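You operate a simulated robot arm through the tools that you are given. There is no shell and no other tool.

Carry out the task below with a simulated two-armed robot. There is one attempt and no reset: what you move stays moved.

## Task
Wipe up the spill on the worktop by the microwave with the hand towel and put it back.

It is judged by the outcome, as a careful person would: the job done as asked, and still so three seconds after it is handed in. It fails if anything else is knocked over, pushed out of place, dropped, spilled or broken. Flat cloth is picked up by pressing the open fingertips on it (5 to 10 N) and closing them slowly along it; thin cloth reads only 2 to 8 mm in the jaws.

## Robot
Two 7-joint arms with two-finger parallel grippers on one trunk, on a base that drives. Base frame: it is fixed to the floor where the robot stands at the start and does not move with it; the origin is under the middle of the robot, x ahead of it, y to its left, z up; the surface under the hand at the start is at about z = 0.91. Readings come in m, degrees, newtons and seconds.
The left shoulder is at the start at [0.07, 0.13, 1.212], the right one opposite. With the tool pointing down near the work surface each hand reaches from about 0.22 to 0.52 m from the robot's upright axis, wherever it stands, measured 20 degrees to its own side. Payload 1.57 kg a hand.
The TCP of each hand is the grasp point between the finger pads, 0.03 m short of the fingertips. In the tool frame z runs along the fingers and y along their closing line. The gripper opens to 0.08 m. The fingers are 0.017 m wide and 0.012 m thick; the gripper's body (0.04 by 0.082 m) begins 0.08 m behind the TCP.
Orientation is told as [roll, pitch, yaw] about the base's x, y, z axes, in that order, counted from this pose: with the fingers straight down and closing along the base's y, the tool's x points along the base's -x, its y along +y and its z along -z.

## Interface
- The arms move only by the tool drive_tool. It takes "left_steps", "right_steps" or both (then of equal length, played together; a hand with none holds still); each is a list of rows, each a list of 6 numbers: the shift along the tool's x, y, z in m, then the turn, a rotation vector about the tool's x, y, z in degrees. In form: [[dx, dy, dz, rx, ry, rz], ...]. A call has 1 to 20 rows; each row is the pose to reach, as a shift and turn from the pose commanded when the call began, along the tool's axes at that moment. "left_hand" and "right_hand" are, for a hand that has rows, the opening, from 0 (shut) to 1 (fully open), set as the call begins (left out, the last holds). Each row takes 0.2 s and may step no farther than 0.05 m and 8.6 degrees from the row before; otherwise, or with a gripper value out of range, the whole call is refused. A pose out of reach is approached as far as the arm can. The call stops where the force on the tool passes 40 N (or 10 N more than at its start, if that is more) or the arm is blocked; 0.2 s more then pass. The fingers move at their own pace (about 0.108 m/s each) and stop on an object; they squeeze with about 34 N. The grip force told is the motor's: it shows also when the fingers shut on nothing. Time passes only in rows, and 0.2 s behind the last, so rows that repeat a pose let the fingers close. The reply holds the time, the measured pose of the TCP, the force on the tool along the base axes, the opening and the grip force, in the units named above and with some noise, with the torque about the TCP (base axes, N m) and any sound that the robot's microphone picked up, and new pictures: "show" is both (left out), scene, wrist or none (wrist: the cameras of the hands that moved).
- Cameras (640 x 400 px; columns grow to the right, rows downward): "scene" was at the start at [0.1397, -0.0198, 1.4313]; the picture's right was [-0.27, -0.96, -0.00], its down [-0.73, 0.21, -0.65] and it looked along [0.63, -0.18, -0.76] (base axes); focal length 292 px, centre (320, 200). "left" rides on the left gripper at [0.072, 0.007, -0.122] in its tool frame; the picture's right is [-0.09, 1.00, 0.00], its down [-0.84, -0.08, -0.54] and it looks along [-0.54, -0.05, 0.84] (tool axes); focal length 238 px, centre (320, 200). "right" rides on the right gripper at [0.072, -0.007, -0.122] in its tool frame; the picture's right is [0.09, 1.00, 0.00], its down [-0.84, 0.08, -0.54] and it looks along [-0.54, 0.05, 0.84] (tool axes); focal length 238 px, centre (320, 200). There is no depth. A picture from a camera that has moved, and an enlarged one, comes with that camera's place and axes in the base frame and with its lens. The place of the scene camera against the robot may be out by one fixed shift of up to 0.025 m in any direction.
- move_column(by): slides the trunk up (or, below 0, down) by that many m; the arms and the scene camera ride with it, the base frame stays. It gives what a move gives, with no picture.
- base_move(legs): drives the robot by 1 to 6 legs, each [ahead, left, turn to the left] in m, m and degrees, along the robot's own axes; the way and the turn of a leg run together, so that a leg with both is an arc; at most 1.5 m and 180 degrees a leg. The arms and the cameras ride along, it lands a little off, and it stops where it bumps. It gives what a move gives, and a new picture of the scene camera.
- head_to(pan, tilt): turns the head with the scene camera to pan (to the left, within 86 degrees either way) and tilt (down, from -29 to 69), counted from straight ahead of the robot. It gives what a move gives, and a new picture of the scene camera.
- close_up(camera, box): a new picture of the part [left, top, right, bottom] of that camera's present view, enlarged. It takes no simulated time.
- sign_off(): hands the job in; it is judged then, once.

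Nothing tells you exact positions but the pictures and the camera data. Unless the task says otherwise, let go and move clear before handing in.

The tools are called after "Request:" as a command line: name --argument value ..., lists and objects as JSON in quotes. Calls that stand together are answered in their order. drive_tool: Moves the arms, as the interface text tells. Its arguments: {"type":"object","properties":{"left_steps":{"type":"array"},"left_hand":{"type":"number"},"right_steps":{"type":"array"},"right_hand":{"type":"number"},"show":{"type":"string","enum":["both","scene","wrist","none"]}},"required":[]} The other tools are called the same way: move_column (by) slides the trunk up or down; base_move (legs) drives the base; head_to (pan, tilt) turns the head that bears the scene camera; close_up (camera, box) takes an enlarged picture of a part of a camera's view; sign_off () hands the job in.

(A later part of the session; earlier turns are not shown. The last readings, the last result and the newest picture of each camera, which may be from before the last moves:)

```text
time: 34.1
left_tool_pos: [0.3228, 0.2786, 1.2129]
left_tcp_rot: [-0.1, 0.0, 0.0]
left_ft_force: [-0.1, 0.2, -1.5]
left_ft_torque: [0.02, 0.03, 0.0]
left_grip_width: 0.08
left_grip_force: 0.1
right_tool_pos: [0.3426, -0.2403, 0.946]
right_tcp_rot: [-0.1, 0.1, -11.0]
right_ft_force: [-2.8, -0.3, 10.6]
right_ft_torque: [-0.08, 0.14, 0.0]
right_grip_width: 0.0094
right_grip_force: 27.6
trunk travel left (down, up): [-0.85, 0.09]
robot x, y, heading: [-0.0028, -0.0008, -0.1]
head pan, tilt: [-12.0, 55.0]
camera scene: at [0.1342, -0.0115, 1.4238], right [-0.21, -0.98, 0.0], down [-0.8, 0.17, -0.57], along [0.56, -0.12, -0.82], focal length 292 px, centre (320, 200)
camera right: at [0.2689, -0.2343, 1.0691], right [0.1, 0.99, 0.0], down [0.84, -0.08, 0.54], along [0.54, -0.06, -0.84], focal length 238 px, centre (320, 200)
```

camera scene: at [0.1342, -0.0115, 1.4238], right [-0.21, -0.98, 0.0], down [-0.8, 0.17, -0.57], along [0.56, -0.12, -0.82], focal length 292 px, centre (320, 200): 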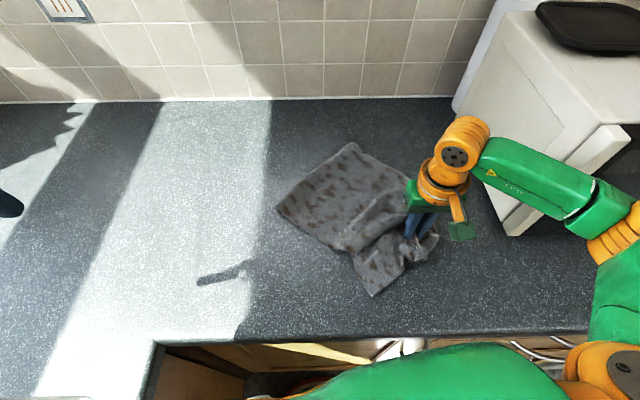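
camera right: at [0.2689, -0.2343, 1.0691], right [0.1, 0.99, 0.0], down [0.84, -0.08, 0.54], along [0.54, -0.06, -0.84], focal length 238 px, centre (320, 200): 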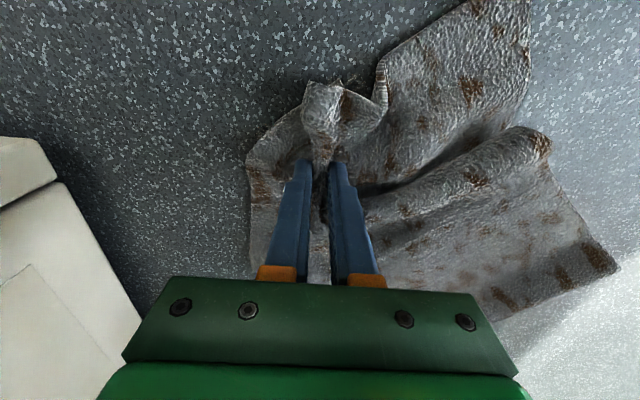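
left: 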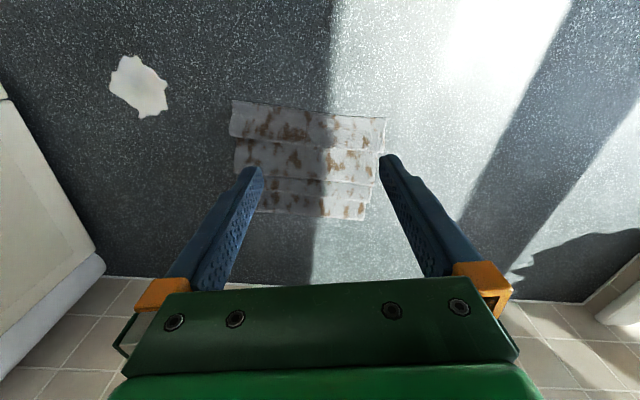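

The wrist camera shows no white left around the towel. The towel has unfolded and turned, so I'll release it here and lift the right hand clear. The left hand can then drag it home flat.

Request:
drive_tool --right_steps '[[0, 0, -0.004, 0, 0, 0], [0, 0, -0.004, 0, 0, 0]]' --right_hand 0.35 --show "none"

Request:
drive_tool --right_steps '[[0, 0, -0.02, 0, 0, 0], [0, 0, -0.045, 0, 0, 0], [0, 0, -0.08, 0, 0, 0], [0, 0, -0.12, 0, 0, 0], [0.01, -0.02, -0.16, 0, 0, 0], [0.03, -0.05, -0.18, 0, 0, 0], [0.05, -0.06, -0.19, 0, 0, 0]]'

```text
time: 34.7
left_tool_pos: [0.3229, 0.2787, 1.2128]
left_tcp_rot: [0.0, -0.1, 0.0]
left_ft_force: [-0.1, -0.7, 0.5]
left_ft_torque: [-0.01, 0.05, 0.02]
left_grip_width: 0.0798
left_grip_force: 0.0
right_tool_pos: [0.3431, -0.2421, 0.9517]
right_tcp_rot: [0.0, 0.0, -11.1]
right_ft_force: [-0.4, -1.1, 0.4]
right_ft_torque: [0.02, -0.01, 0.0]
right_grip_width: 0.0279
right_grip_force: 0.0
trunk travel left (down, up): [-0.85, 0.09]
robot x, y, heading: [0.0017, -0.002, -0.0]
head pan, tilt: [-12.0, 55.0]
```

```text
time: 36.3
left_tool_pos: [0.3225, 0.2767, 1.2127]
left_tcp_rot: [0.0, -0.2, 0.0]
left_ft_force: [-0.4, 0.5, -0.3]
left_ft_torque: [0.01, 0.0, -0.01]
left_grip_width: 0.0798
left_grip_force: 0.0
right_tool_pos: [0.282, -0.2899, 1.1384]
right_tcp_rot: [0.1, 0.0, -11.1]
right_ft_force: [-0.2, 0.3, 0.2]
right_ft_torque: [-0.01, -0.01, 0.0]
right_grip_width: 0.0283
right_grip_force: 0.1
trunk travel left (down, up): [-0.85, 0.09]
robot x, y, heading: [0.0004, 0.0007, -0.1]
head pan, tilt: [-12.0, 55.0]
camera scene: at [0.1342, -0.0137, 1.4238], right [-0.21, -0.98, 0.0], down [-0.8, 0.17, -0.57], along [0.56, -0.12, -0.82], focal length 292 px, centre (320, 200)
camera right: at [0.2095, -0.2844, 1.2599], right [0.1, 0.99, 0.0], down [0.84, -0.08, 0.54], along [0.54, -0.05, -0.84], focal length 238 px, centre (320, 200)
```

scene: 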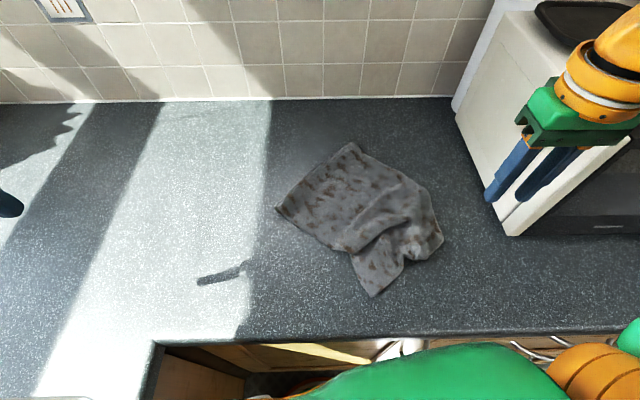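
right: 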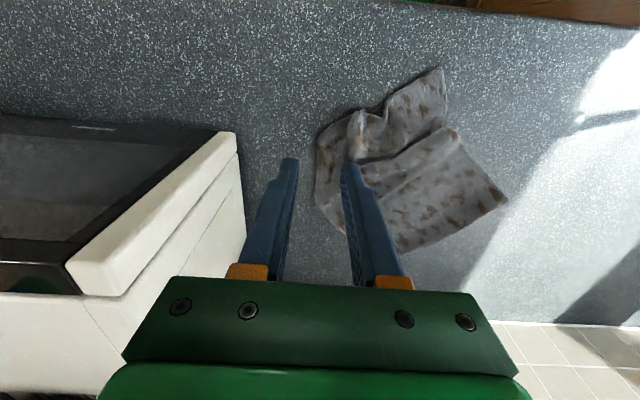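

Request:
close_up --camera "scene" --box '[240, 120, 480, 310]'

Request:
close_up --camera "right" --box '[250, 30, 550, 280]'

```text
2.11 times, centred on (360, 215) of scene
camera zoom: at [0.1342, -0.0137, 1.4238], right [-0.21, -0.98, 0.0], down [-0.8, 0.17, -0.57], along [0.56, -0.12, -0.82], focal length 615 px, centre (236, 168)
```

zoom: 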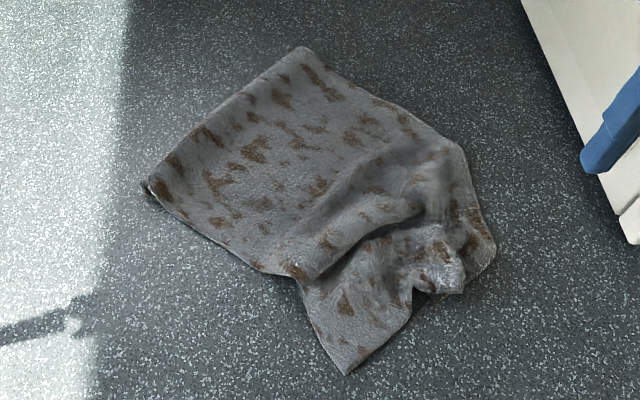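

```text
1.60 times, centred on (400, 155) of right
camera zoom: at [0.2095, -0.2844, 1.2599], right [0.1, 0.99, 0.0], down [0.84, -0.08, 0.54], along [0.54, -0.05, -0.84], focal length 381 px, centre (192, 272)
```

zoom: 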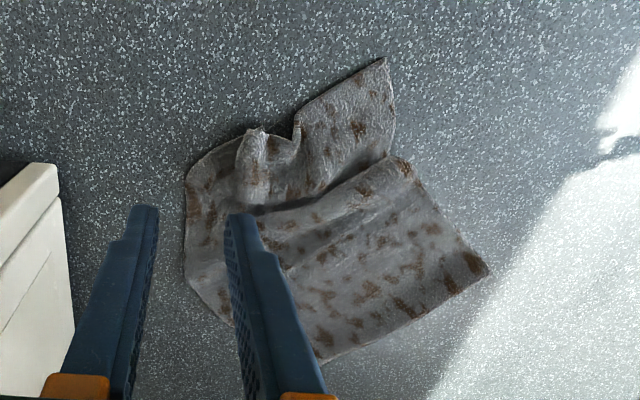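

The spill spot shows no white from above, and the towel lies open and turned about 45° near (0.44,-0.16). I'll retreat the right hand a little and bring the left hand over the towel's left side, turned to match.

Request:
drive_tool --right_steps '[[0.01, -0.02, -0.005, 0, 0, 0], [0.02, -0.045, -0.005, 0, 0, 0]]' --show "none"

Request:
drive_tool --left_steps '[[-0.003, -0.035, 0.0, 0, 0, -2], [-0.006, -0.07, 0.005, 0, 0, -4], [-0.009, -0.105, 0.01, 0, 0, -6], [-0.012, -0.14, 0.02, 0, 0, -8], [-0.015, -0.175, 0.03, 0, 0, -10], [-0.018, -0.21, 0.04, 0, 0, -12], [-0.021, -0.245, 0.055, 0, 0, -14], [-0.024, -0.28, 0.07, 0, 0, -16], [-0.027, -0.315, 0.085, 0, 0, -18], [-0.03, -0.35, 0.1, 0, 0, -20], [-0.033, -0.385, 0.12, 0, 0, -22], [-0.036, -0.415, 0.14, 0, 0, -24], [-0.037, -0.427, 0.16, 0, 0, -25], [-0.037, -0.427, 0.16, 0, 0, -25]]' --left_hand 0.7

```text
time: 36.9
left_tool_pos: [0.3221, 0.277, 1.2127]
left_tcp_rot: [-0.1, 0.0, -0.1]
left_ft_force: [-0.1, 1.0, 0.8]
left_ft_torque: [0.0, -0.01, -0.01]
left_grip_width: 0.0798
left_grip_force: 0.0
right_tool_pos: [0.262, -0.329, 1.144]
right_tcp_rot: [0.1, -0.1, -10.9]
right_ft_force: [-0.2, 0.5, 0.3]
right_ft_torque: [0.0, 0.0, -0.01]
right_grip_width: 0.0281
right_grip_force: 0.0
right hand out of reach, approached as far as the arm can: row 2
trunk travel left (down, up): [-0.85, 0.09]
robot x, y, heading: [0.0014, 0.0027, -0.1]
head pan, tilt: [-12.0, 55.0]
```

```text
time: 39.9
left_tool_pos: [0.3266, -0.1157, 1.0651]
left_tcp_rot: [-0.1, -0.1, 25.0]
left_ft_force: [-1.4, -0.4, -0.7]
left_ft_torque: [-0.03, -0.06, 0.03]
left_grip_width: 0.0559
left_grip_force: 0.1
left hand out of reach, approached as far as the arm can: row 11, 12, 13, 14
right_tool_pos: [0.2615, -0.3293, 1.1439]
right_tcp_rot: [0.1, 0.0, -11.0]
right_ft_force: [0.0, -0.6, 0.4]
right_ft_torque: [0.03, 0.01, -0.01]
right_grip_width: 0.028
right_grip_force: 0.1
trunk travel left (down, up): [-0.85, 0.09]
robot x, y, heading: [-0.0049, -0.0003, -0.2]
head pan, tilt: [-12.0, 55.0]
camera scene: at [0.1347, -0.0149, 1.4237], right [-0.21, -0.98, 0.0], down [-0.8, 0.17, -0.57], along [0.56, -0.12, -0.82], focal length 292 px, centre (320, 200)
camera left: at [0.2575, -0.1397, 1.1881], right [-0.34, 0.94, 0.0], down [0.79, 0.28, 0.54], along [0.51, 0.18, -0.84], focal length 238 px, centre (320, 200)
```

scene: 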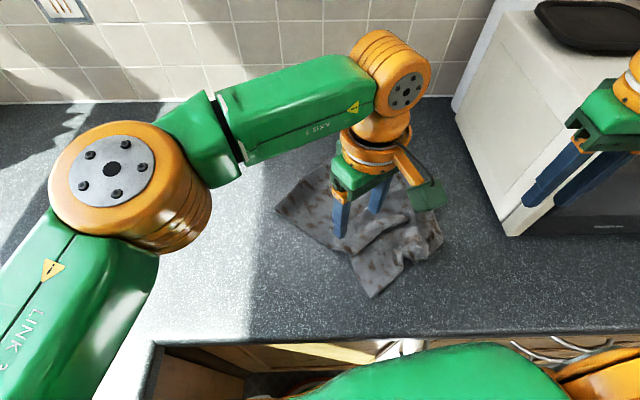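
left: 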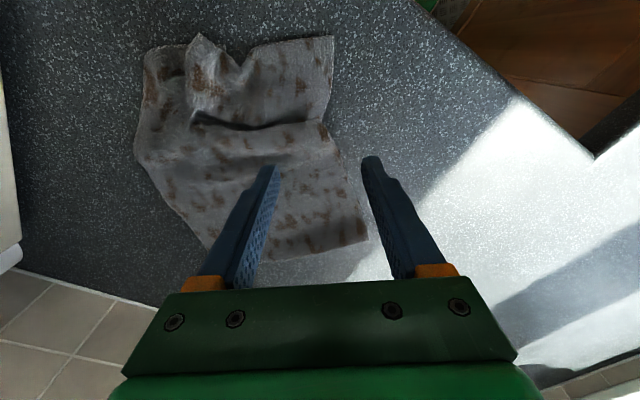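

The left hand stopped short of that point at its reach limit. I'll go for a reachable grasp a bit farther up the towel's left side, around (0.39,-0.10).

Request:
drive_tool --left_steps '[[-0.023, 0.014, 0, 0, 0, 0], [-0.046, 0.028, 0, 0, 0, 0], [-0.046, 0.028, 0, 0, 0, 0]]'

```text
time: 40.7
left_tool_pos: [0.3578, -0.0709, 1.0645]
left_tcp_rot: [0.0, -0.1, 25.0]
left_ft_force: [1.0, 0.0, 0.0]
left_ft_torque: [0.04, -0.01, 0.02]
left_grip_width: 0.056
left_grip_force: 0.1
right_tool_pos: [0.2625, -0.3291, 1.1424]
right_tcp_rot: [0.0, 0.0, -11.0]
right_ft_force: [-0.6, 0.5, -0.2]
right_ft_torque: [0.01, 0.01, -0.03]
right_grip_width: 0.0283
right_grip_force: 0.1
trunk travel left (down, up): [-0.85, 0.09]
robot x, y, heading: [-0.0021, -0.0026, -0.1]
head pan, tilt: [-12.0, 55.0]
camera scene: at [0.1346, -0.0147, 1.4237], right [-0.21, -0.98, 0.0], down [-0.8, 0.17, -0.57], along [0.56, -0.12, -0.82], focal length 292 px, centre (320, 200)
camera left: at [0.289, -0.0946, 1.1875], right [-0.34, 0.94, 0.0], down [0.79, 0.28, 0.54], along [0.51, 0.18, -0.84], focal length 238 px, centre (320, 200)
```

scene: 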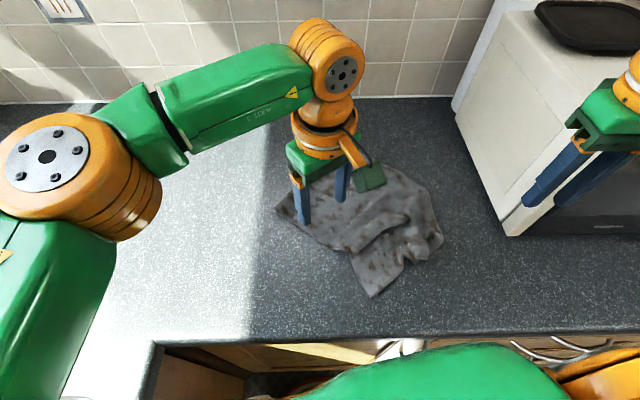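
left: 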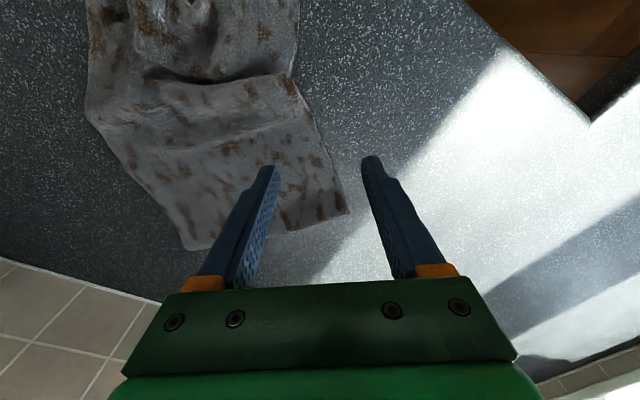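

I'm now at (0.36,-0.07). I'll shift toward the towel's left side and descend to just above it.

Request:
drive_tool --left_steps '[[-0.004, -0.023, 0.02, 0, 0, 0], [-0.008, -0.047, 0.04, 0, 0, 0], [-0.008, -0.047, 0.07, 0, 0, 0], [-0.008, -0.047, 0.095, 0, 0, 0], [-0.008, -0.047, 0.095, 0, 0, 0]]'

```text
time: 41.9
left_tool_pos: [0.3777, -0.0934, 0.9877]
left_tcp_rot: [-0.2, -0.1, 25.0]
left_ft_force: [0.2, -0.1, -0.4]
left_ft_torque: [-0.06, 0.0, -0.02]
left_grip_width: 0.056
left_grip_force: 0.1
left hand out of reach, approached as far as the arm can: row 2, 3, 4, 5
right_tool_pos: [0.2628, -0.3279, 1.1424]
right_tcp_rot: [0.0, -0.1, -11.0]
right_ft_force: [-1.2, -0.4, 0.1]
right_ft_torque: [0.01, -0.03, 0.01]
right_grip_width: 0.028
right_grip_force: 0.0
trunk travel left (down, up): [-0.85, 0.09]
robot x, y, heading: [0.0028, -0.0029, 0.1]
head pan, tilt: [-12.0, 55.0]
camera scene: at [0.1356, -0.0139, 1.4236], right [-0.21, -0.98, 0.0], down [-0.8, 0.17, -0.57], along [0.56, -0.12, -0.82], focal length 292 px, centre (320, 200)
camera left: at [0.3092, -0.1157, 1.1096], right [-0.34, 0.94, 0.0], down [0.79, 0.28, 0.54], along [0.51, 0.18, -0.84], focal length 238 px, centre (320, 200)
```

scene: 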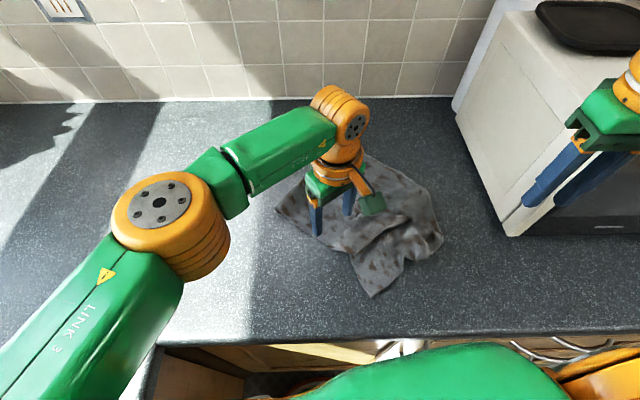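
left: 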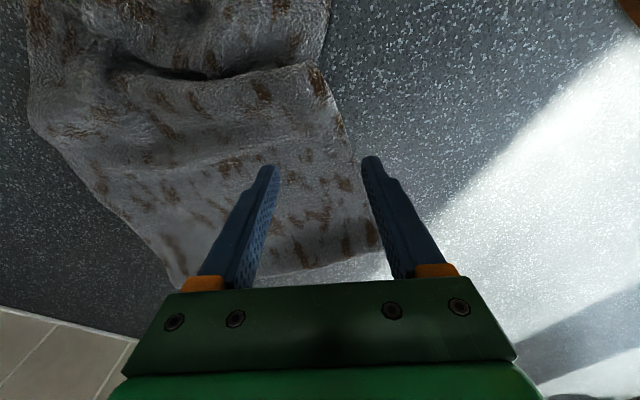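

The fingers straddle the towel's left edge here. I'll move farther in over the cloth with a narrower opening so both tips land on it.

Request:
drive_tool --left_steps '[[-0.02, -0.008, 0, 0, 0, 0], [-0.042, -0.016, 0, 0, 0, 0], [-0.042, -0.016, 0.01, 0, 0, 0], [-0.042, -0.016, 0.025, 0, 0, 0], [-0.042, -0.016, 0.032, 0, 0, 0]]' --left_hand 0.5

```text
time: 43.1
left_tool_pos: [0.4001, -0.069, 0.9639]
left_tcp_rot: [0.0, -0.1, 25.0]
left_ft_force: [0.3, 0.4, -0.6]
left_ft_torque: [-0.03, 0.0, 0.02]
left_grip_width: 0.0401
left_grip_force: 0.1
left hand out of reach, approached as far as the arm can: row 1, 2, 3, 4, 5
right_tool_pos: [0.2638, -0.3285, 1.1439]
right_tcp_rot: [-0.1, 0.0, -11.0]
right_ft_force: [0.3, 0.2, 0.5]
right_ft_torque: [0.0, 0.0, -0.01]
right_grip_width: 0.0279
right_grip_force: 0.1
trunk travel left (down, up): [-0.85, 0.09]
robot x, y, heading: [0.003, -0.0014, 0.2]
head pan, tilt: [-12.0, 55.0]
camera scene: at [0.1356, -0.0137, 1.4237], right [-0.21, -0.98, 0.0], down [-0.8, 0.17, -0.57], along [0.56, -0.12, -0.82], focal length 292 px, centre (320, 200)
camera left: at [0.3319, -0.0926, 1.0853], right [-0.34, 0.94, 0.0], down [0.79, 0.28, 0.54], along [0.51, 0.18, -0.84], focal length 238 px, centre (320, 200)
```

scene: 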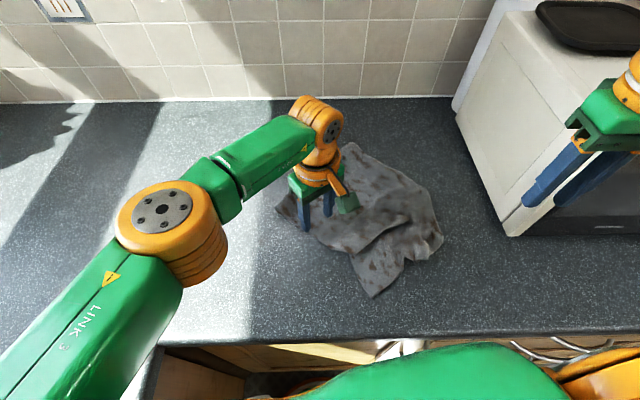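
left: 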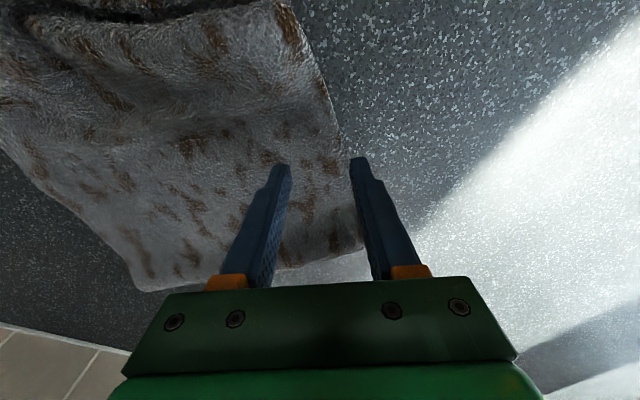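

The left arm is at its cross-body reach limit. Turning the base to the right by about 25° should bring the left shoulder forward, toward both the towel and its home. I'll lift clear and then turn.

Request:
drive_tool --left_steps '[[0.01, 0, -0.03, 0, 0, 0], [0.02, 0, -0.06, 0, 0, 0], [0.02, 0, -0.09, 0, 0, 0]]' --show "none"

Request:
base_move --legs '[[0, 0, -12]]'

```text
time: 43.9
left_tool_pos: [0.3825, -0.0755, 1.0514]
left_tcp_rot: [0.0, 0.0, 25.0]
left_ft_force: [-0.4, 0.3, 0.0]
left_ft_torque: [0.01, 0.01, -0.01]
left_grip_width: 0.0401
left_grip_force: 0.1
right_tool_pos: [0.2631, -0.3286, 1.1429]
right_tcp_rot: [0.0, 0.1, -11.0]
right_ft_force: [0.9, -0.9, 0.2]
right_ft_torque: [0.0, 0.0, -0.02]
right_grip_width: 0.028
right_grip_force: 0.0
trunk travel left (down, up): [-0.85, 0.09]
robot x, y, heading: [0.0017, 0.0027, -0.0]
head pan, tilt: [-12.0, 55.0]
```

```text
time: 45.1
left_tool_pos: [0.3594, -0.1534, 1.0514]
left_tcp_rot: [-0.1, 0.0, 13.1]
left_ft_force: [-0.3, 0.5, 0.8]
left_ft_torque: [0.01, 0.02, 0.01]
left_grip_width: 0.04
left_grip_force: 0.0
right_tool_pos: [0.1906, -0.3745, 1.1425]
right_tcp_rot: [0.0, -0.1, -22.9]
right_ft_force: [-0.5, -0.9, 0.9]
right_ft_torque: [0.02, -0.02, -0.06]
right_grip_width: 0.028
right_grip_force: 0.1
trunk travel left (down, up): [-0.85, 0.09]
robot x, y, heading: [-0.0038, -0.0045, -11.9]
head pan, tilt: [-12.0, 55.0]
camera scene: at [0.1306, -0.0375, 1.4236], right [-0.41, -0.91, 0.0], down [-0.75, 0.33, -0.57], along [0.52, -0.23, -0.82], focal length 292 px, centre (320, 200)
```

scene: 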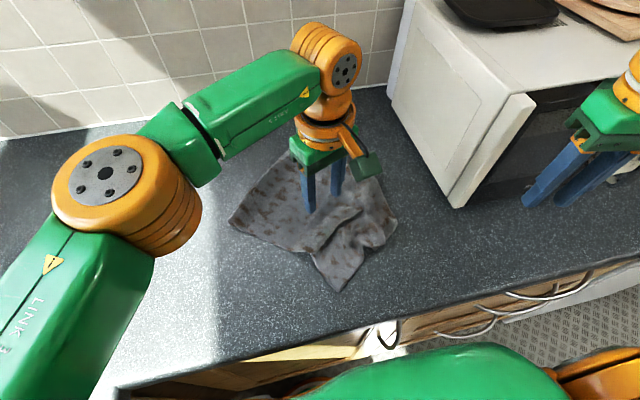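

The first 12° went without a bump. I'll turn another 13°.

Request:
base_move --legs '[[0, 0, -13]]'

Request:
head_to --pan 10 --tilt 55

```text
time: 46.3
left_tool_pos: [0.317, -0.229, 1.0514]
left_tcp_rot: [0.0, 0.0, 0.1]
left_ft_force: [0.3, -0.4, -0.3]
left_ft_torque: [-0.02, 0.02, -0.01]
left_grip_width: 0.0401
left_grip_force: 0.1
right_tool_pos: [0.1032, -0.4071, 1.1429]
right_tcp_rot: [-0.1, 0.1, -35.7]
right_ft_force: [0.2, -0.2, -0.3]
right_ft_torque: [-0.01, 0.01, 0.03]
right_grip_width: 0.028
right_grip_force: 0.2
trunk travel left (down, up): [-0.85, 0.09]
robot x, y, heading: [0.0038, 0.002, -24.9]
head pan, tilt: [-12.0, 55.0]
camera scene: at [0.1192, -0.0622, 1.4236], right [-0.6, -0.8, 0.0], down [-0.66, 0.49, -0.57], along [0.46, -0.34, -0.82], focal length 292 px, centre (320, 200)
```

scene: 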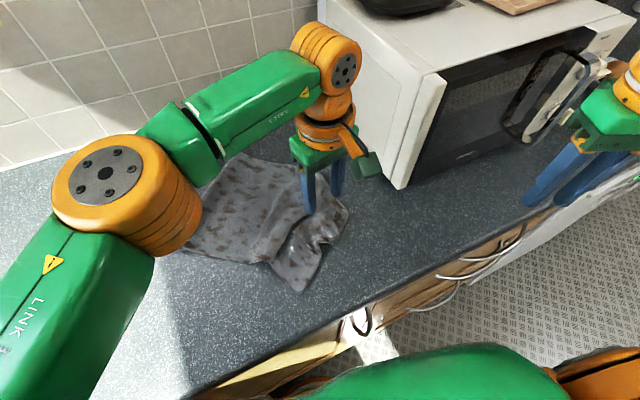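

```text
time: 47.2
left_tool_pos: [0.3151, -0.2297, 1.0523]
left_tcp_rot: [0.0, -0.1, 0.3]
left_ft_force: [-1.3, -0.4, 0.5]
left_ft_torque: [0.01, -0.01, -0.02]
left_grip_width: 0.0403
left_grip_force: 0.1
right_tool_pos: [0.1016, -0.4088, 1.143]
right_tcp_rot: [0.0, 0.0, -35.9]
right_ft_force: [0.3, -0.2, -0.1]
right_ft_torque: [-0.01, 0.0, 0.01]
right_grip_width: 0.0282
right_grip_force: 0.1
trunk travel left (down, up): [-0.85, 0.09]
robot x, y, heading: [0.0026, -0.0013, -24.9]
head pan, tilt: [10.0, 55.0]
camera scene: at [0.1297, -0.0383, 1.4237], right [-0.26, -0.97, 0.0], down [-0.79, 0.21, -0.57], along [0.55, -0.15, -0.82], focal length 292 px, centre (320, 200)
```

scene: 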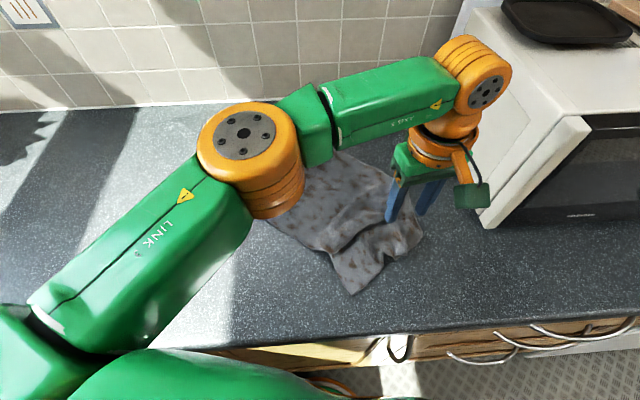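

The turn succeeded and both arms are clear. Now I'll move the left fingers over the towel's left side at about (0.405,-0.115) and descend near it.

Request:
drive_tool --left_steps '[[-0.025, 0.03, 0, 0, 0, 0], [-0.05, 0.06, 0, 0, 0, 0], [-0.075, 0.09, 0, 0, 0, 0], [-0.09, 0.115, 0.0, 0, 0, 0], [-0.09, 0.115, 0.035, 0, 0, 0], [-0.09, 0.115, 0.07, 0, 0, 0], [-0.09, 0.115, 0.092, 0, 0, 0]]' --left_hand 0.55

```text
time: 48.8
left_tool_pos: [0.4082, -0.1149, 0.9604]
left_tcp_rot: [0.0, -0.1, 0.2]
left_ft_force: [-0.3, -0.2, -0.3]
left_ft_torque: [-0.02, -0.02, 0.01]
left_grip_width: 0.044
left_grip_force: 0.1
right_tool_pos: [0.1026, -0.4079, 1.1432]
right_tcp_rot: [0.1, 0.0, -35.8]
right_ft_force: [0.0, -0.1, 0.0]
right_ft_torque: [0.02, -0.03, 0.02]
right_grip_width: 0.0282
right_grip_force: 0.0
trunk travel left (down, up): [-0.85, 0.09]
robot x, y, heading: [-0.0029, 0.0008, -24.9]
head pan, tilt: [10.0, 55.0]
camera scene: at [0.1303, -0.0376, 1.4237], right [-0.25, -0.97, 0.0], down [-0.79, 0.21, -0.57], along [0.55, -0.15, -0.82], focal length 292 px, centre (320, 200)
camera left: at [0.3345, -0.1082, 1.0832], right [0.09, 1.0, 0.0], down [0.84, -0.07, 0.54], along [0.54, -0.05, -0.84], focal length 238 px, centre (320, 200)
```

scene: 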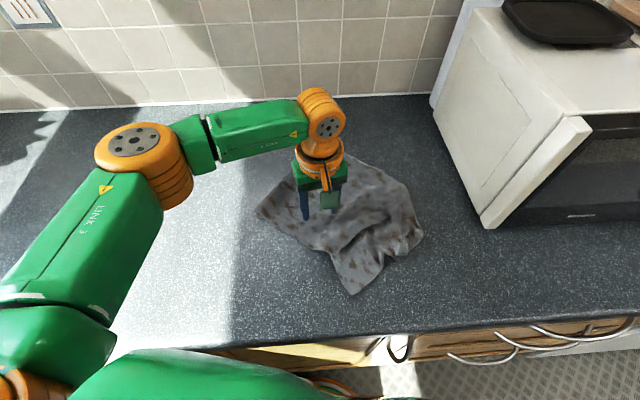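
left: 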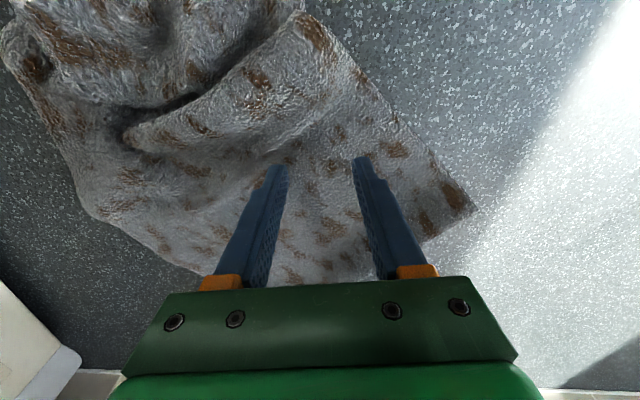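

Both tips are over the flat part near the left edge. I'll lower them until I feel light pressure.

Request:
drive_tool --left_steps '[[0, 0, 0.008, 0, 0, 0], [0, 0, 0.012, 0, 0, 0], [0, 0, 0.015, 0, 0, 0]]' --show "none"

```text
time: 49.6
left_tool_pos: [0.4045, -0.1146, 0.9445]
left_tcp_rot: [0.0, -0.1, 0.1]
left_ft_force: [-0.6, 0.1, 0.5]
left_ft_torque: [0.02, -0.01, -0.01]
left_grip_width: 0.044
left_grip_force: 0.2
right_tool_pos: [0.1005, -0.408, 1.143]
right_tcp_rot: [0.0, 0.1, -35.8]
right_ft_force: [0.2, 0.4, 0.2]
right_ft_torque: [-0.01, 0.01, 0.0]
right_grip_width: 0.0281
right_grip_force: 0.0
trunk travel left (down, up): [-0.85, 0.09]
robot x, y, heading: [0.0013, -0.0035, -24.9]
head pan, tilt: [10.0, 55.0]
```

Request:
drive_tool --left_steps '[[0, 0, 0.002, 0, 0, 0], [0, 0, 0.003, 0, 0, 0]]' --show "none"

```text
time: 50.2
left_tool_pos: [0.4035, -0.1144, 0.9437]
left_tcp_rot: [-0.2, -0.3, 0.2]
left_ft_force: [4.8, -1.2, 17.6]
left_ft_torque: [0.0, -0.11, 0.03]
left_grip_width: 0.044
left_grip_force: 0.1
right_tool_pos: [0.1005, -0.4075, 1.1427]
right_tcp_rot: [0.0, -0.1, -35.8]
right_ft_force: [0.5, 0.1, 0.0]
right_ft_torque: [0.01, 0.01, 0.03]
right_grip_width: 0.0281
right_grip_force: 0.1
trunk travel left (down, up): [-0.85, 0.09]
robot x, y, heading: [-0.0016, 0.0023, -24.8]
head pan, tilt: [10.0, 55.0]
```

Contact reads about 17 N, so I'll ease off by a millimetre and close slowly.

Request:
drive_tool --left_steps '[[0, 0, -0.001, 0, 0, 0]]' --left_hand 0.45 --show "none"

Request:
drive_tool --left_steps '[[0, 0, 0, 0, 0, 0]]' --left_hand 0.35 --show "none"

Request:
drive_tool --left_steps '[[0, 0, 0, 0, 0, 0]]' --left_hand 0.25 --show "none"

Request:
drive_tool --left_steps '[[0, 0, 0, 0, 0, 0]]' --left_hand 0.15 --show "none"

Request:
drive_tool --left_steps '[[0, 0, 0, 0, 0, 0]]' --left_hand 0.07 --show "none"

Request:
drive_tool --left_steps '[[0, 0, 0, 0, 0, 0], [0, 0, 0, 0, 0, 0]]' --left_hand 0.0 --show "both"

```text
time: 50.6
left_tool_pos: [0.4032, -0.1135, 0.9428]
left_tcp_rot: [0.0, -0.1, 0.2]
left_ft_force: [-1.2, 0.3, 9.4]
left_ft_torque: [0.04, 0.05, 0.05]
left_grip_width: 0.0344
left_grip_force: 0.0
right_tool_pos: [0.0988, -0.4075, 1.1432]
right_tcp_rot: [0.0, -0.1, -35.7]
right_ft_force: [0.1, 0.7, 0.2]
right_ft_torque: [-0.01, 0.03, 0.02]
right_grip_width: 0.0283
right_grip_force: 0.2
trunk travel left (down, up): [-0.85, 0.09]
robot x, y, heading: [0.0018, -0.0022, -25.0]
head pan, tilt: [10.0, 55.0]
```

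```text
time: 51.0
left_tool_pos: [0.4032, -0.1128, 0.9442]
left_tcp_rot: [0.0, -0.2, 0.2]
left_ft_force: [-1.2, 0.8, 7.3]
left_ft_torque: [0.0, 0.07, -0.02]
left_grip_width: 0.0279
left_grip_force: 0.2
right_tool_pos: [0.0989, -0.4071, 1.1415]
right_tcp_rot: [-0.1, -0.1, -35.8]
right_ft_force: [0.3, -0.1, 0.2]
right_ft_torque: [-0.02, 0.0, 0.03]
right_grip_width: 0.0279
right_grip_force: 0.0
trunk travel left (down, up): [-0.85, 0.09]
robot x, y, heading: [0.0021, 0.001, -24.9]
head pan, tilt: [10.0, 55.0]
```

```text
time: 51.4
left_tool_pos: [0.4042, -0.1133, 0.9439]
left_tcp_rot: [-0.1, -0.2, 0.2]
left_ft_force: [-0.1, -0.4, 7.5]
left_ft_torque: [0.02, -0.04, 0.01]
left_grip_width: 0.0183
left_grip_force: 0.1
right_tool_pos: [0.1002, -0.4063, 1.1437]
right_tcp_rot: [0.0, -0.1, -35.8]
right_ft_force: [-0.3, 0.1, 0.4]
right_ft_torque: [-0.01, 0.0, 0.0]
right_grip_width: 0.0283
right_grip_force: 0.0
trunk travel left (down, up): [-0.85, 0.09]
robot x, y, heading: [-0.0055, 0.0001, -24.8]
head pan, tilt: [10.0, 55.0]
```

```text
time: 51.8
left_tool_pos: [0.4035, -0.1135, 0.944]
left_tcp_rot: [-0.1, -0.3, 0.3]
left_ft_force: [1.1, -0.7, 7.7]
left_ft_torque: [-0.01, 0.01, -0.02]
left_grip_width: 0.0118
left_grip_force: 0.1
right_tool_pos: [0.1002, -0.4082, 1.1449]
right_tcp_rot: [0.1, -0.1, -35.8]
right_ft_force: [-0.3, -0.1, -0.4]
right_ft_torque: [0.04, 0.02, 0.02]
right_grip_width: 0.0283
right_grip_force: 0.1
trunk travel left (down, up): [-0.85, 0.09]
robot x, y, heading: [-0.0007, 0.0002, -24.6]
head pan, tilt: [10.0, 55.0]
```

```text
time: 52.2
left_tool_pos: [0.4036, -0.1135, 0.9434]
left_tcp_rot: [0.1, -0.2, 0.1]
left_ft_force: [-0.1, -0.1, 7.5]
left_ft_torque: [0.04, -0.02, -0.05]
left_grip_width: 0.0063
left_grip_force: 5.4
right_tool_pos: [0.0996, -0.4072, 1.1444]
right_tcp_rot: [0.0, -0.1, -35.9]
right_ft_force: [-1.1, 0.4, -0.1]
right_ft_torque: [-0.01, -0.02, -0.02]
right_grip_width: 0.0283
right_grip_force: 0.1
trunk travel left (down, up): [-0.85, 0.09]
robot x, y, heading: [0.0008, 0.0011, -24.9]
head pan, tilt: [10.0, 55.0]
```

```text
time: 52.8
left_tool_pos: [0.4038, -0.1135, 0.9435]
left_tcp_rot: [-0.1, -0.1, 0.2]
left_ft_force: [0.1, 0.8, 7.8]
left_ft_torque: [-0.03, 0.02, 0.02]
left_grip_width: 0.0048
left_grip_force: 25.1
right_tool_pos: [0.0999, -0.4069, 1.1433]
right_tcp_rot: [0.0, -0.1, -35.8]
right_ft_force: [0.9, -0.4, -0.4]
right_ft_torque: [-0.03, 0.0, 0.03]
right_grip_width: 0.0278
right_grip_force: 0.1
trunk travel left (down, up): [-0.85, 0.09]
robot x, y, heading: [-0.0005, -0.0031, -24.9]
head pan, tilt: [10.0, 55.0]
camera scene: at [0.1281, -0.0374, 1.4239], right [-0.25, -0.97, 0.0], down [-0.79, 0.21, -0.57], along [0.56, -0.15, -0.82], focal length 292 px, centre (320, 200)
camera left: at [0.3313, -0.1064, 1.0658], right [0.09, 1.0, 0.0], down [0.84, -0.07, 0.54], along [0.54, -0.05, -0.84], focal length 238 px, centre (320, 200)
```

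scene: 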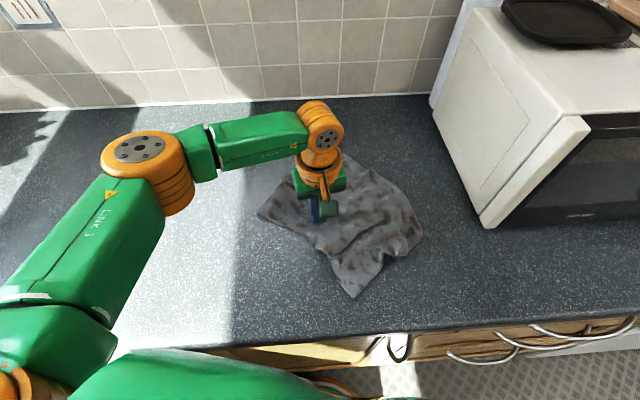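
left: 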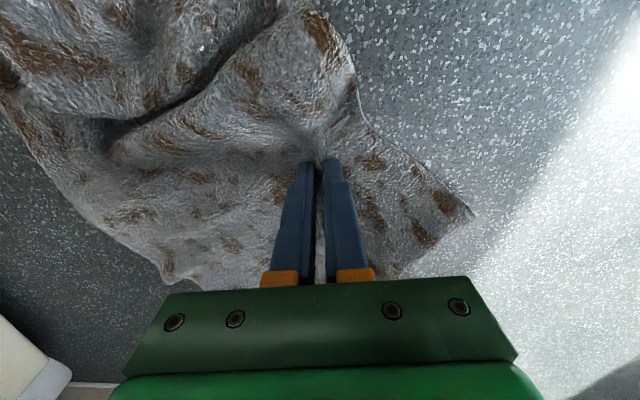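

The towel is held, 4.8 mm in the jaws. I'll lift slightly and draw it toward home while turning the hand to bring the towel square again.

Request:
drive_tool --left_steps '[[0, 0, -0.015, 0, 0, 0], [0, 0.003, -0.03, 0, 0, 0], [-0.01, 0.022, -0.03, 0, 0, 4], [-0.02, 0.042, -0.03, 0, 0, 8], [-0.03, 0.062, -0.03, 0, 0, 12], [-0.04, 0.082, -0.03, 0, 0, 16], [-0.05, 0.102, -0.03, 0, 0, 20], [-0.06, 0.122, -0.03, 0, 0, 24], [-0.06, 0.122, -0.03, 0, 0, 24]]'

```text
time: 54.8
left_tool_pos: [0.4653, 0.0073, 0.9727]
left_tcp_rot: [0.1, -0.2, -23.8]
left_ft_force: [-0.5, -0.6, -0.6]
left_ft_torque: [0.02, -0.04, 0.06]
left_grip_width: 0.0047
left_grip_force: 25.1
right_tool_pos: [0.1021, -0.4078, 1.1431]
right_tcp_rot: [-0.1, 0.1, -35.8]
right_ft_force: [0.6, -0.1, -0.4]
right_ft_torque: [0.0, 0.02, -0.02]
right_grip_width: 0.0279
right_grip_force: 0.0
trunk travel left (down, up): [-0.85, 0.09]
robot x, y, heading: [0.0032, -0.0005, -24.9]
head pan, tilt: [10.0, 55.0]
camera scene: at [0.13, -0.0383, 1.4237], right [-0.25, -0.97, 0.0], down [-0.79, 0.21, -0.57], along [0.55, -0.15, -0.82], focal length 292 px, centre (320, 200)
camera left: at [0.402, 0.044, 1.0954], right [0.49, 0.87, 0.0], down [0.73, -0.41, 0.54], along [0.47, -0.26, -0.84], focal length 238 px, centre (320, 200)
```

scene: 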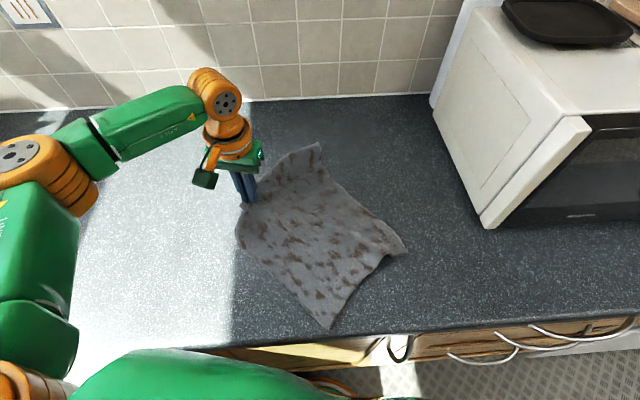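
left: 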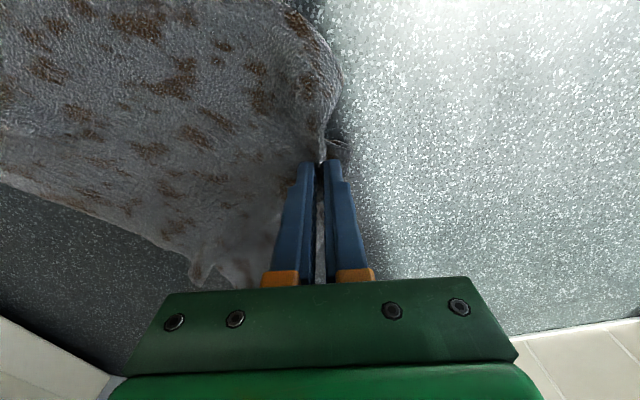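

The towel now trails flat behind the left hand with its folds opened out. I'll zoom in to read its orientation and check the spill area.

Request:
close_up --camera "scene" --box '[200, 120, 440, 345]'

```text
1.78 times, centred on (320, 232) of scene
camera zoom: at [0.13, -0.0383, 1.4237], right [-0.25, -0.97, 0.0], down [-0.79, 0.21, -0.57], along [0.55, -0.15, -0.82], focal length 519 px, centre (320, 142)
```

zoom: 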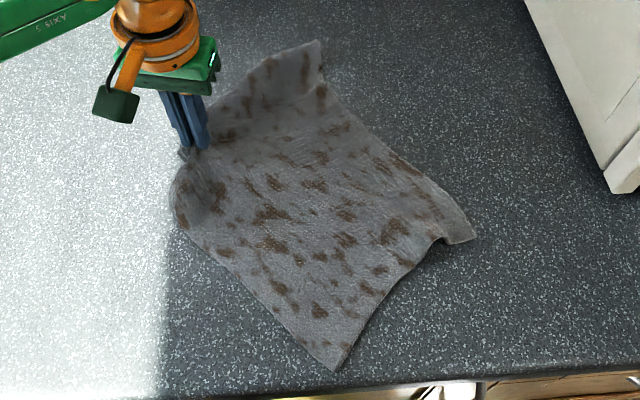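

The towel is a flat sheet of about 0.25 × 0.33 m, still turned about 28° and 15 cm short of home. I'll keep drawing it left and away while turning the hand further.

Request:
drive_tool --left_steps '[[-0.002, 0.022, 0, 0, 0, 4], [-0.006, 0.044, 0, 0, 0, 8], [-0.012, 0.066, 0, 0, 0, 12], [-0.02, 0.088, 0, 0, 0, 16], [-0.03, 0.105, 0, 0, 0, 18], [-0.04, 0.115, 0, 0, 0, 18], [-0.04, 0.115, 0, 0, 0, 18]]'

```text
time: 56.4
left_tool_pos: [0.5093, 0.0727, 0.9737]
left_tcp_rot: [0.0, -0.1, -37.4]
left_ft_force: [-0.8, 0.5, 0.4]
left_ft_torque: [-0.04, 0.02, 0.13]
left_grip_width: 0.0045
left_grip_force: 24.8
left hand out of reach, approached as far as the arm can: row 4, 5, 6, 7
right_tool_pos: [0.1017, -0.4086, 1.1433]
right_tcp_rot: [0.0, 0.0, -35.8]
right_ft_force: [0.1, 0.1, 0.4]
right_ft_torque: [0.0, 0.01, 0.01]
right_grip_width: 0.0281
right_grip_force: 0.1
trunk travel left (down, up): [-0.85, 0.09]
robot x, y, heading: [0.0002, 0.0037, -24.8]
head pan, tilt: [10.0, 55.0]
camera scene: at [0.1301, -0.0379, 1.4237], right [-0.25, -0.97, 0.0], down [-0.79, 0.21, -0.57], along [0.55, -0.15, -0.82], focal length 292 px, centre (320, 200)
camera left: at [0.4548, 0.1222, 1.0956], right [0.68, 0.74, 0.0], down [0.62, -0.57, 0.54], along [0.4, -0.37, -0.84], focal length 238 px, centre (320, 200)
```

scene: 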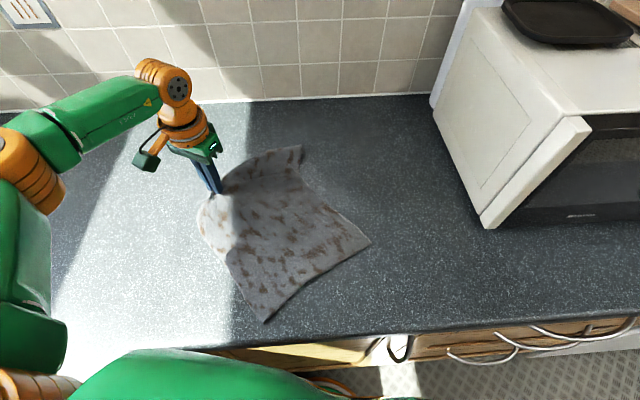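
left: 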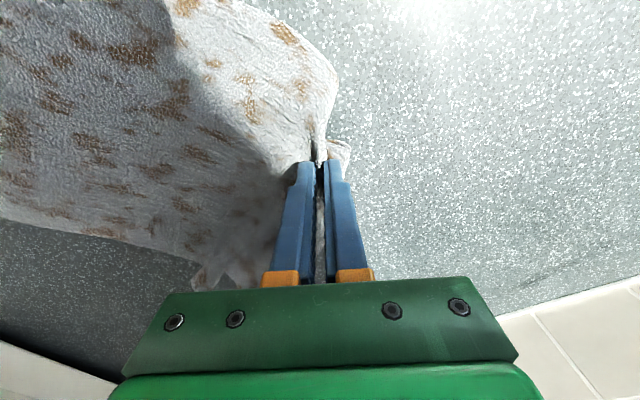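

The spot where the spill was is uncovered now and looks clean. The towel's far side is almost home, while its near-left corner still lags. I'll draw this side a little further left and set it down.

Request:
drive_tool --left_steps '[[0.009, 0.012, 0.005, 0, 0, 0], [0.018, 0.024, 0.012, 0, 0, 0], [0.02, 0.034, 0.02, 0, 0, 0], [0.02, 0.034, 0.026, 0, 0, 0], [0.02, 0.034, 0.026, 0, 0, 0]]'

Request:
close_up --camera "scene" --box '[330, 190, 470, 290]'

```text
time: 57.6
left_tool_pos: [0.4919, 0.1104, 0.9489]
left_tcp_rot: [0.5, -0.4, -37.1]
left_ft_force: [0.7, 3.4, 14.8]
left_ft_torque: [0.05, -0.07, 0.09]
left_grip_width: 0.0045
left_grip_force: 25.5
left hand out of reach, approached as far as the arm can: row 1, 2, 3, 4, 5
right_tool_pos: [0.101, -0.4094, 1.1431]
right_tcp_rot: [0.1, 0.0, -35.7]
right_ft_force: [0.4, 0.1, 0.7]
right_ft_torque: [0.04, 0.03, 0.01]
right_grip_width: 0.028
right_grip_force: 0.0
trunk travel left (down, up): [-0.85, 0.09]
robot x, y, heading: [0.0009, 0.0056, -24.4]
head pan, tilt: [10.0, 55.0]
camera scene: at [0.1282, -0.0401, 1.4242], right [-0.25, -0.97, 0.0], down [-0.79, 0.21, -0.57], along [0.56, -0.14, -0.82], focal length 292 px, centre (320, 200)
camera left: at [0.4374, 0.1597, 1.0716], right [0.68, 0.74, 0.01], down [0.61, -0.57, 0.55], along [0.41, -0.36, -0.84], focal length 238 px, centre (320, 200)
```

scene: 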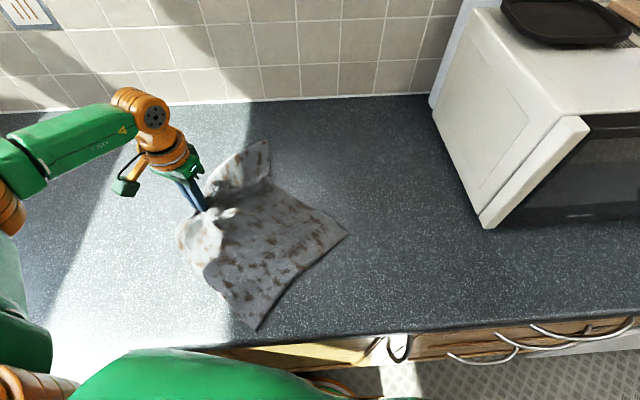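
left: 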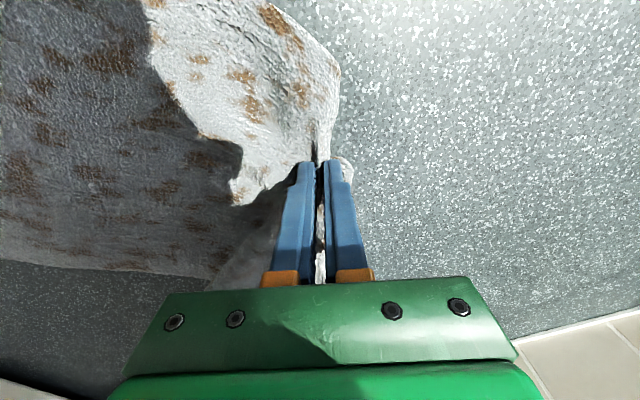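

```text
4.00 times, centred on (400, 240) of scene
camera zoom: at [0.1282, -0.0401, 1.4242], right [-0.25, -0.97, 0.0], down [-0.79, 0.21, -0.57], along [0.56, -0.14, -0.82], focal length 1168 px, centre (0, 40)
```

zoom: 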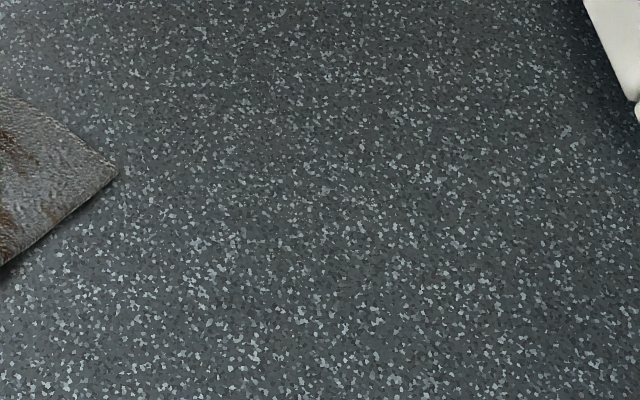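

The spill spot is spotless. The towel's far part is home and bunched a little under the left fingers. I'll release and lift to see how it settles.

Request:
drive_tool --left_steps '[[0, 0, -0.003, 0, 0, 0], [0, 0, -0.003, 0, 0, 0]]' --left_hand 0.3 --show "none"

Request:
drive_tool --left_steps '[[0, 0, -0.02, 0, 0, 0], [0, 0, -0.05, 0, 0, 0], [0.01, 0, -0.09, 0, 0, 0], [0.05, 0.01, -0.11, 0, 0, -5], [0.09, 0.02, -0.12, 0, 0, -10], [0.12, 0.03, -0.12, 0, 0, -15]]'

Request:
close_up --camera "scene" --box '[140, 110, 400, 350]'

```text
time: 58.2
left_tool_pos: [0.4911, 0.1113, 0.9506]
left_tcp_rot: [0.2, -0.2, -37.3]
left_ft_force: [0.2, 1.5, 4.2]
left_ft_torque: [-0.03, 0.01, 0.0]
left_grip_width: 0.0234
left_grip_force: 0.0
right_tool_pos: [0.0993, -0.4077, 1.1419]
right_tcp_rot: [0.1, 0.0, -35.8]
right_ft_force: [-0.3, -0.1, 0.2]
right_ft_torque: [0.01, 0.03, 0.0]
right_grip_width: 0.0279
right_grip_force: 0.0
trunk travel left (down, up): [-0.85, 0.09]
robot x, y, heading: [0.0037, -0.0047, -24.9]
head pan, tilt: [10.0, 55.0]
```

```text
time: 59.6
left_tool_pos: [0.4113, 0.2049, 1.07]
left_tcp_rot: [0.1, -0.1, -22.4]
left_ft_force: [-0.4, -0.6, 0.2]
left_ft_torque: [-0.03, 0.03, -0.02]
left_grip_width: 0.0241
left_grip_force: 0.1
right_tool_pos: [0.1009, -0.4068, 1.1441]
right_tcp_rot: [0.0, -0.1, -35.8]
right_ft_force: [0.3, -1.2, 0.5]
right_ft_torque: [-0.05, -0.03, 0.0]
right_grip_width: 0.0279
right_grip_force: 0.1
trunk travel left (down, up): [-0.85, 0.09]
robot x, y, heading: [0.0013, 0.0004, -24.8]
head pan, tilt: [10.0, 55.0]
camera scene: at [0.129, -0.037, 1.4238], right [-0.25, -0.97, 0.0], down [-0.79, 0.21, -0.57], along [0.56, -0.15, -0.82], focal length 292 px, centre (320, 200)
camera left: at [0.3473, 0.2393, 1.193], right [0.46, 0.89, 0.0], down [0.74, -0.39, 0.55], along [0.48, -0.25, -0.84], focal length 238 px, centre (320, 200)
```

scene: 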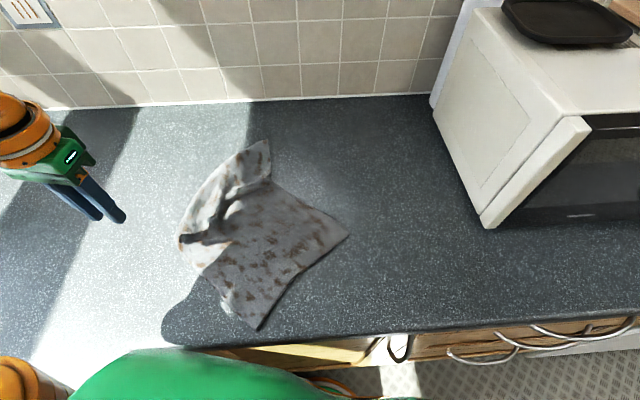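
left: 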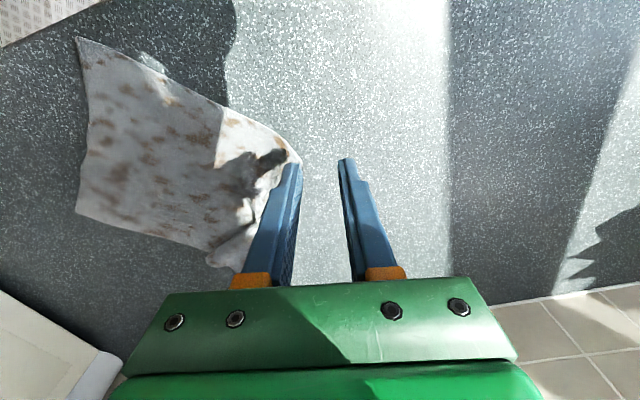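

```text
1.67 times, centred on (270, 230) of scene
camera zoom: at [0.129, -0.037, 1.4238], right [-0.25, -0.97, 0.0], down [-0.79, 0.21, -0.57], along [0.56, -0.15, -0.82], focal length 487 px, centre (403, 150)
```

zoom: 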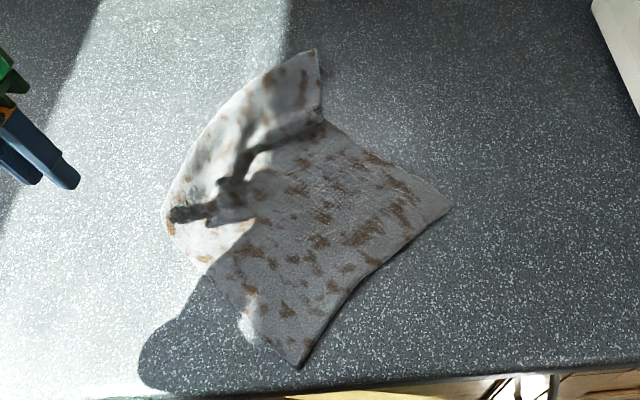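

The towel is now a nearly square sheet centred around (0.44,0.00), about 7 cm short of home and turned about 45°. I'll grasp it close to its centre, lift a little, and move and rotate it into place.

Request:
drive_tool --left_steps '[[-0.014, -0.034, 0, 0, 0, -5.5], [-0.028, -0.068, 0, 0, 0, -11], [-0.042, -0.102, 0, 0, 0, -16.5], [-0.056, -0.136, 0, 0, 0, -22], [-0.0705, -0.171, 0.03, 0, 0, -27], [-0.0705, -0.171, 0.07, 0, 0, -27], [-0.0705, -0.171, 0.105, 0, 0, -27], [-0.0705, -0.171, 0.105, 0, 0, -27]]' --left_hand 0.65

```text
time: 61.4
left_tool_pos: [0.4116, 0.0211, 0.9662]
left_tcp_rot: [0.1, -0.1, 4.7]
left_ft_force: [-0.6, -0.2, 0.0]
left_ft_torque: [0.01, 0.0, 0.02]
left_grip_width: 0.052
left_grip_force: 0.0
right_tool_pos: [0.1017, -0.4079, 1.1429]
right_tcp_rot: [0.0, 0.0, -35.9]
right_ft_force: [0.4, 0.0, 0.7]
right_ft_torque: [0.03, 0.03, 0.0]
right_grip_width: 0.0279
right_grip_force: 0.0
trunk travel left (down, up): [-0.85, 0.09]
robot x, y, heading: [-0.0002, -0.0002, -24.5]
head pan, tilt: [10.0, 55.0]
camera scene: at [0.1301, -0.0387, 1.4236], right [-0.25, -0.97, 0.0], down [-0.79, 0.21, -0.57], along [0.55, -0.15, -0.82], focal length 292 px, centre (320, 200)
camera left: at [0.3384, 0.0232, 1.088], right [0.01, 1.0, 0.0], down [0.84, -0.01, 0.54], along [0.54, 0.0, -0.84], focal length 238 px, centre (320, 200)
```

scene: 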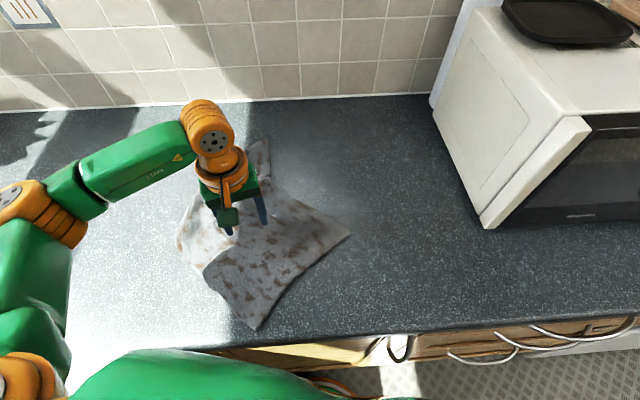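
left: 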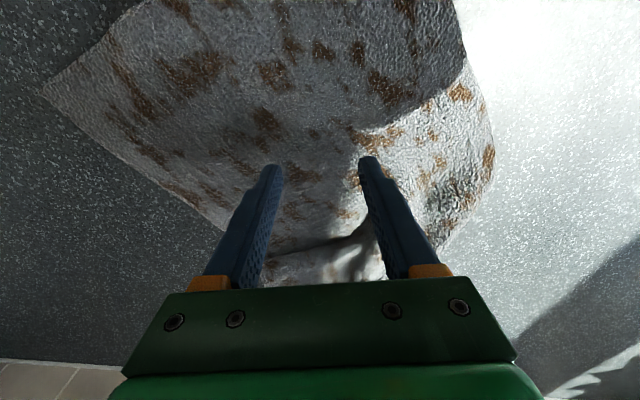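

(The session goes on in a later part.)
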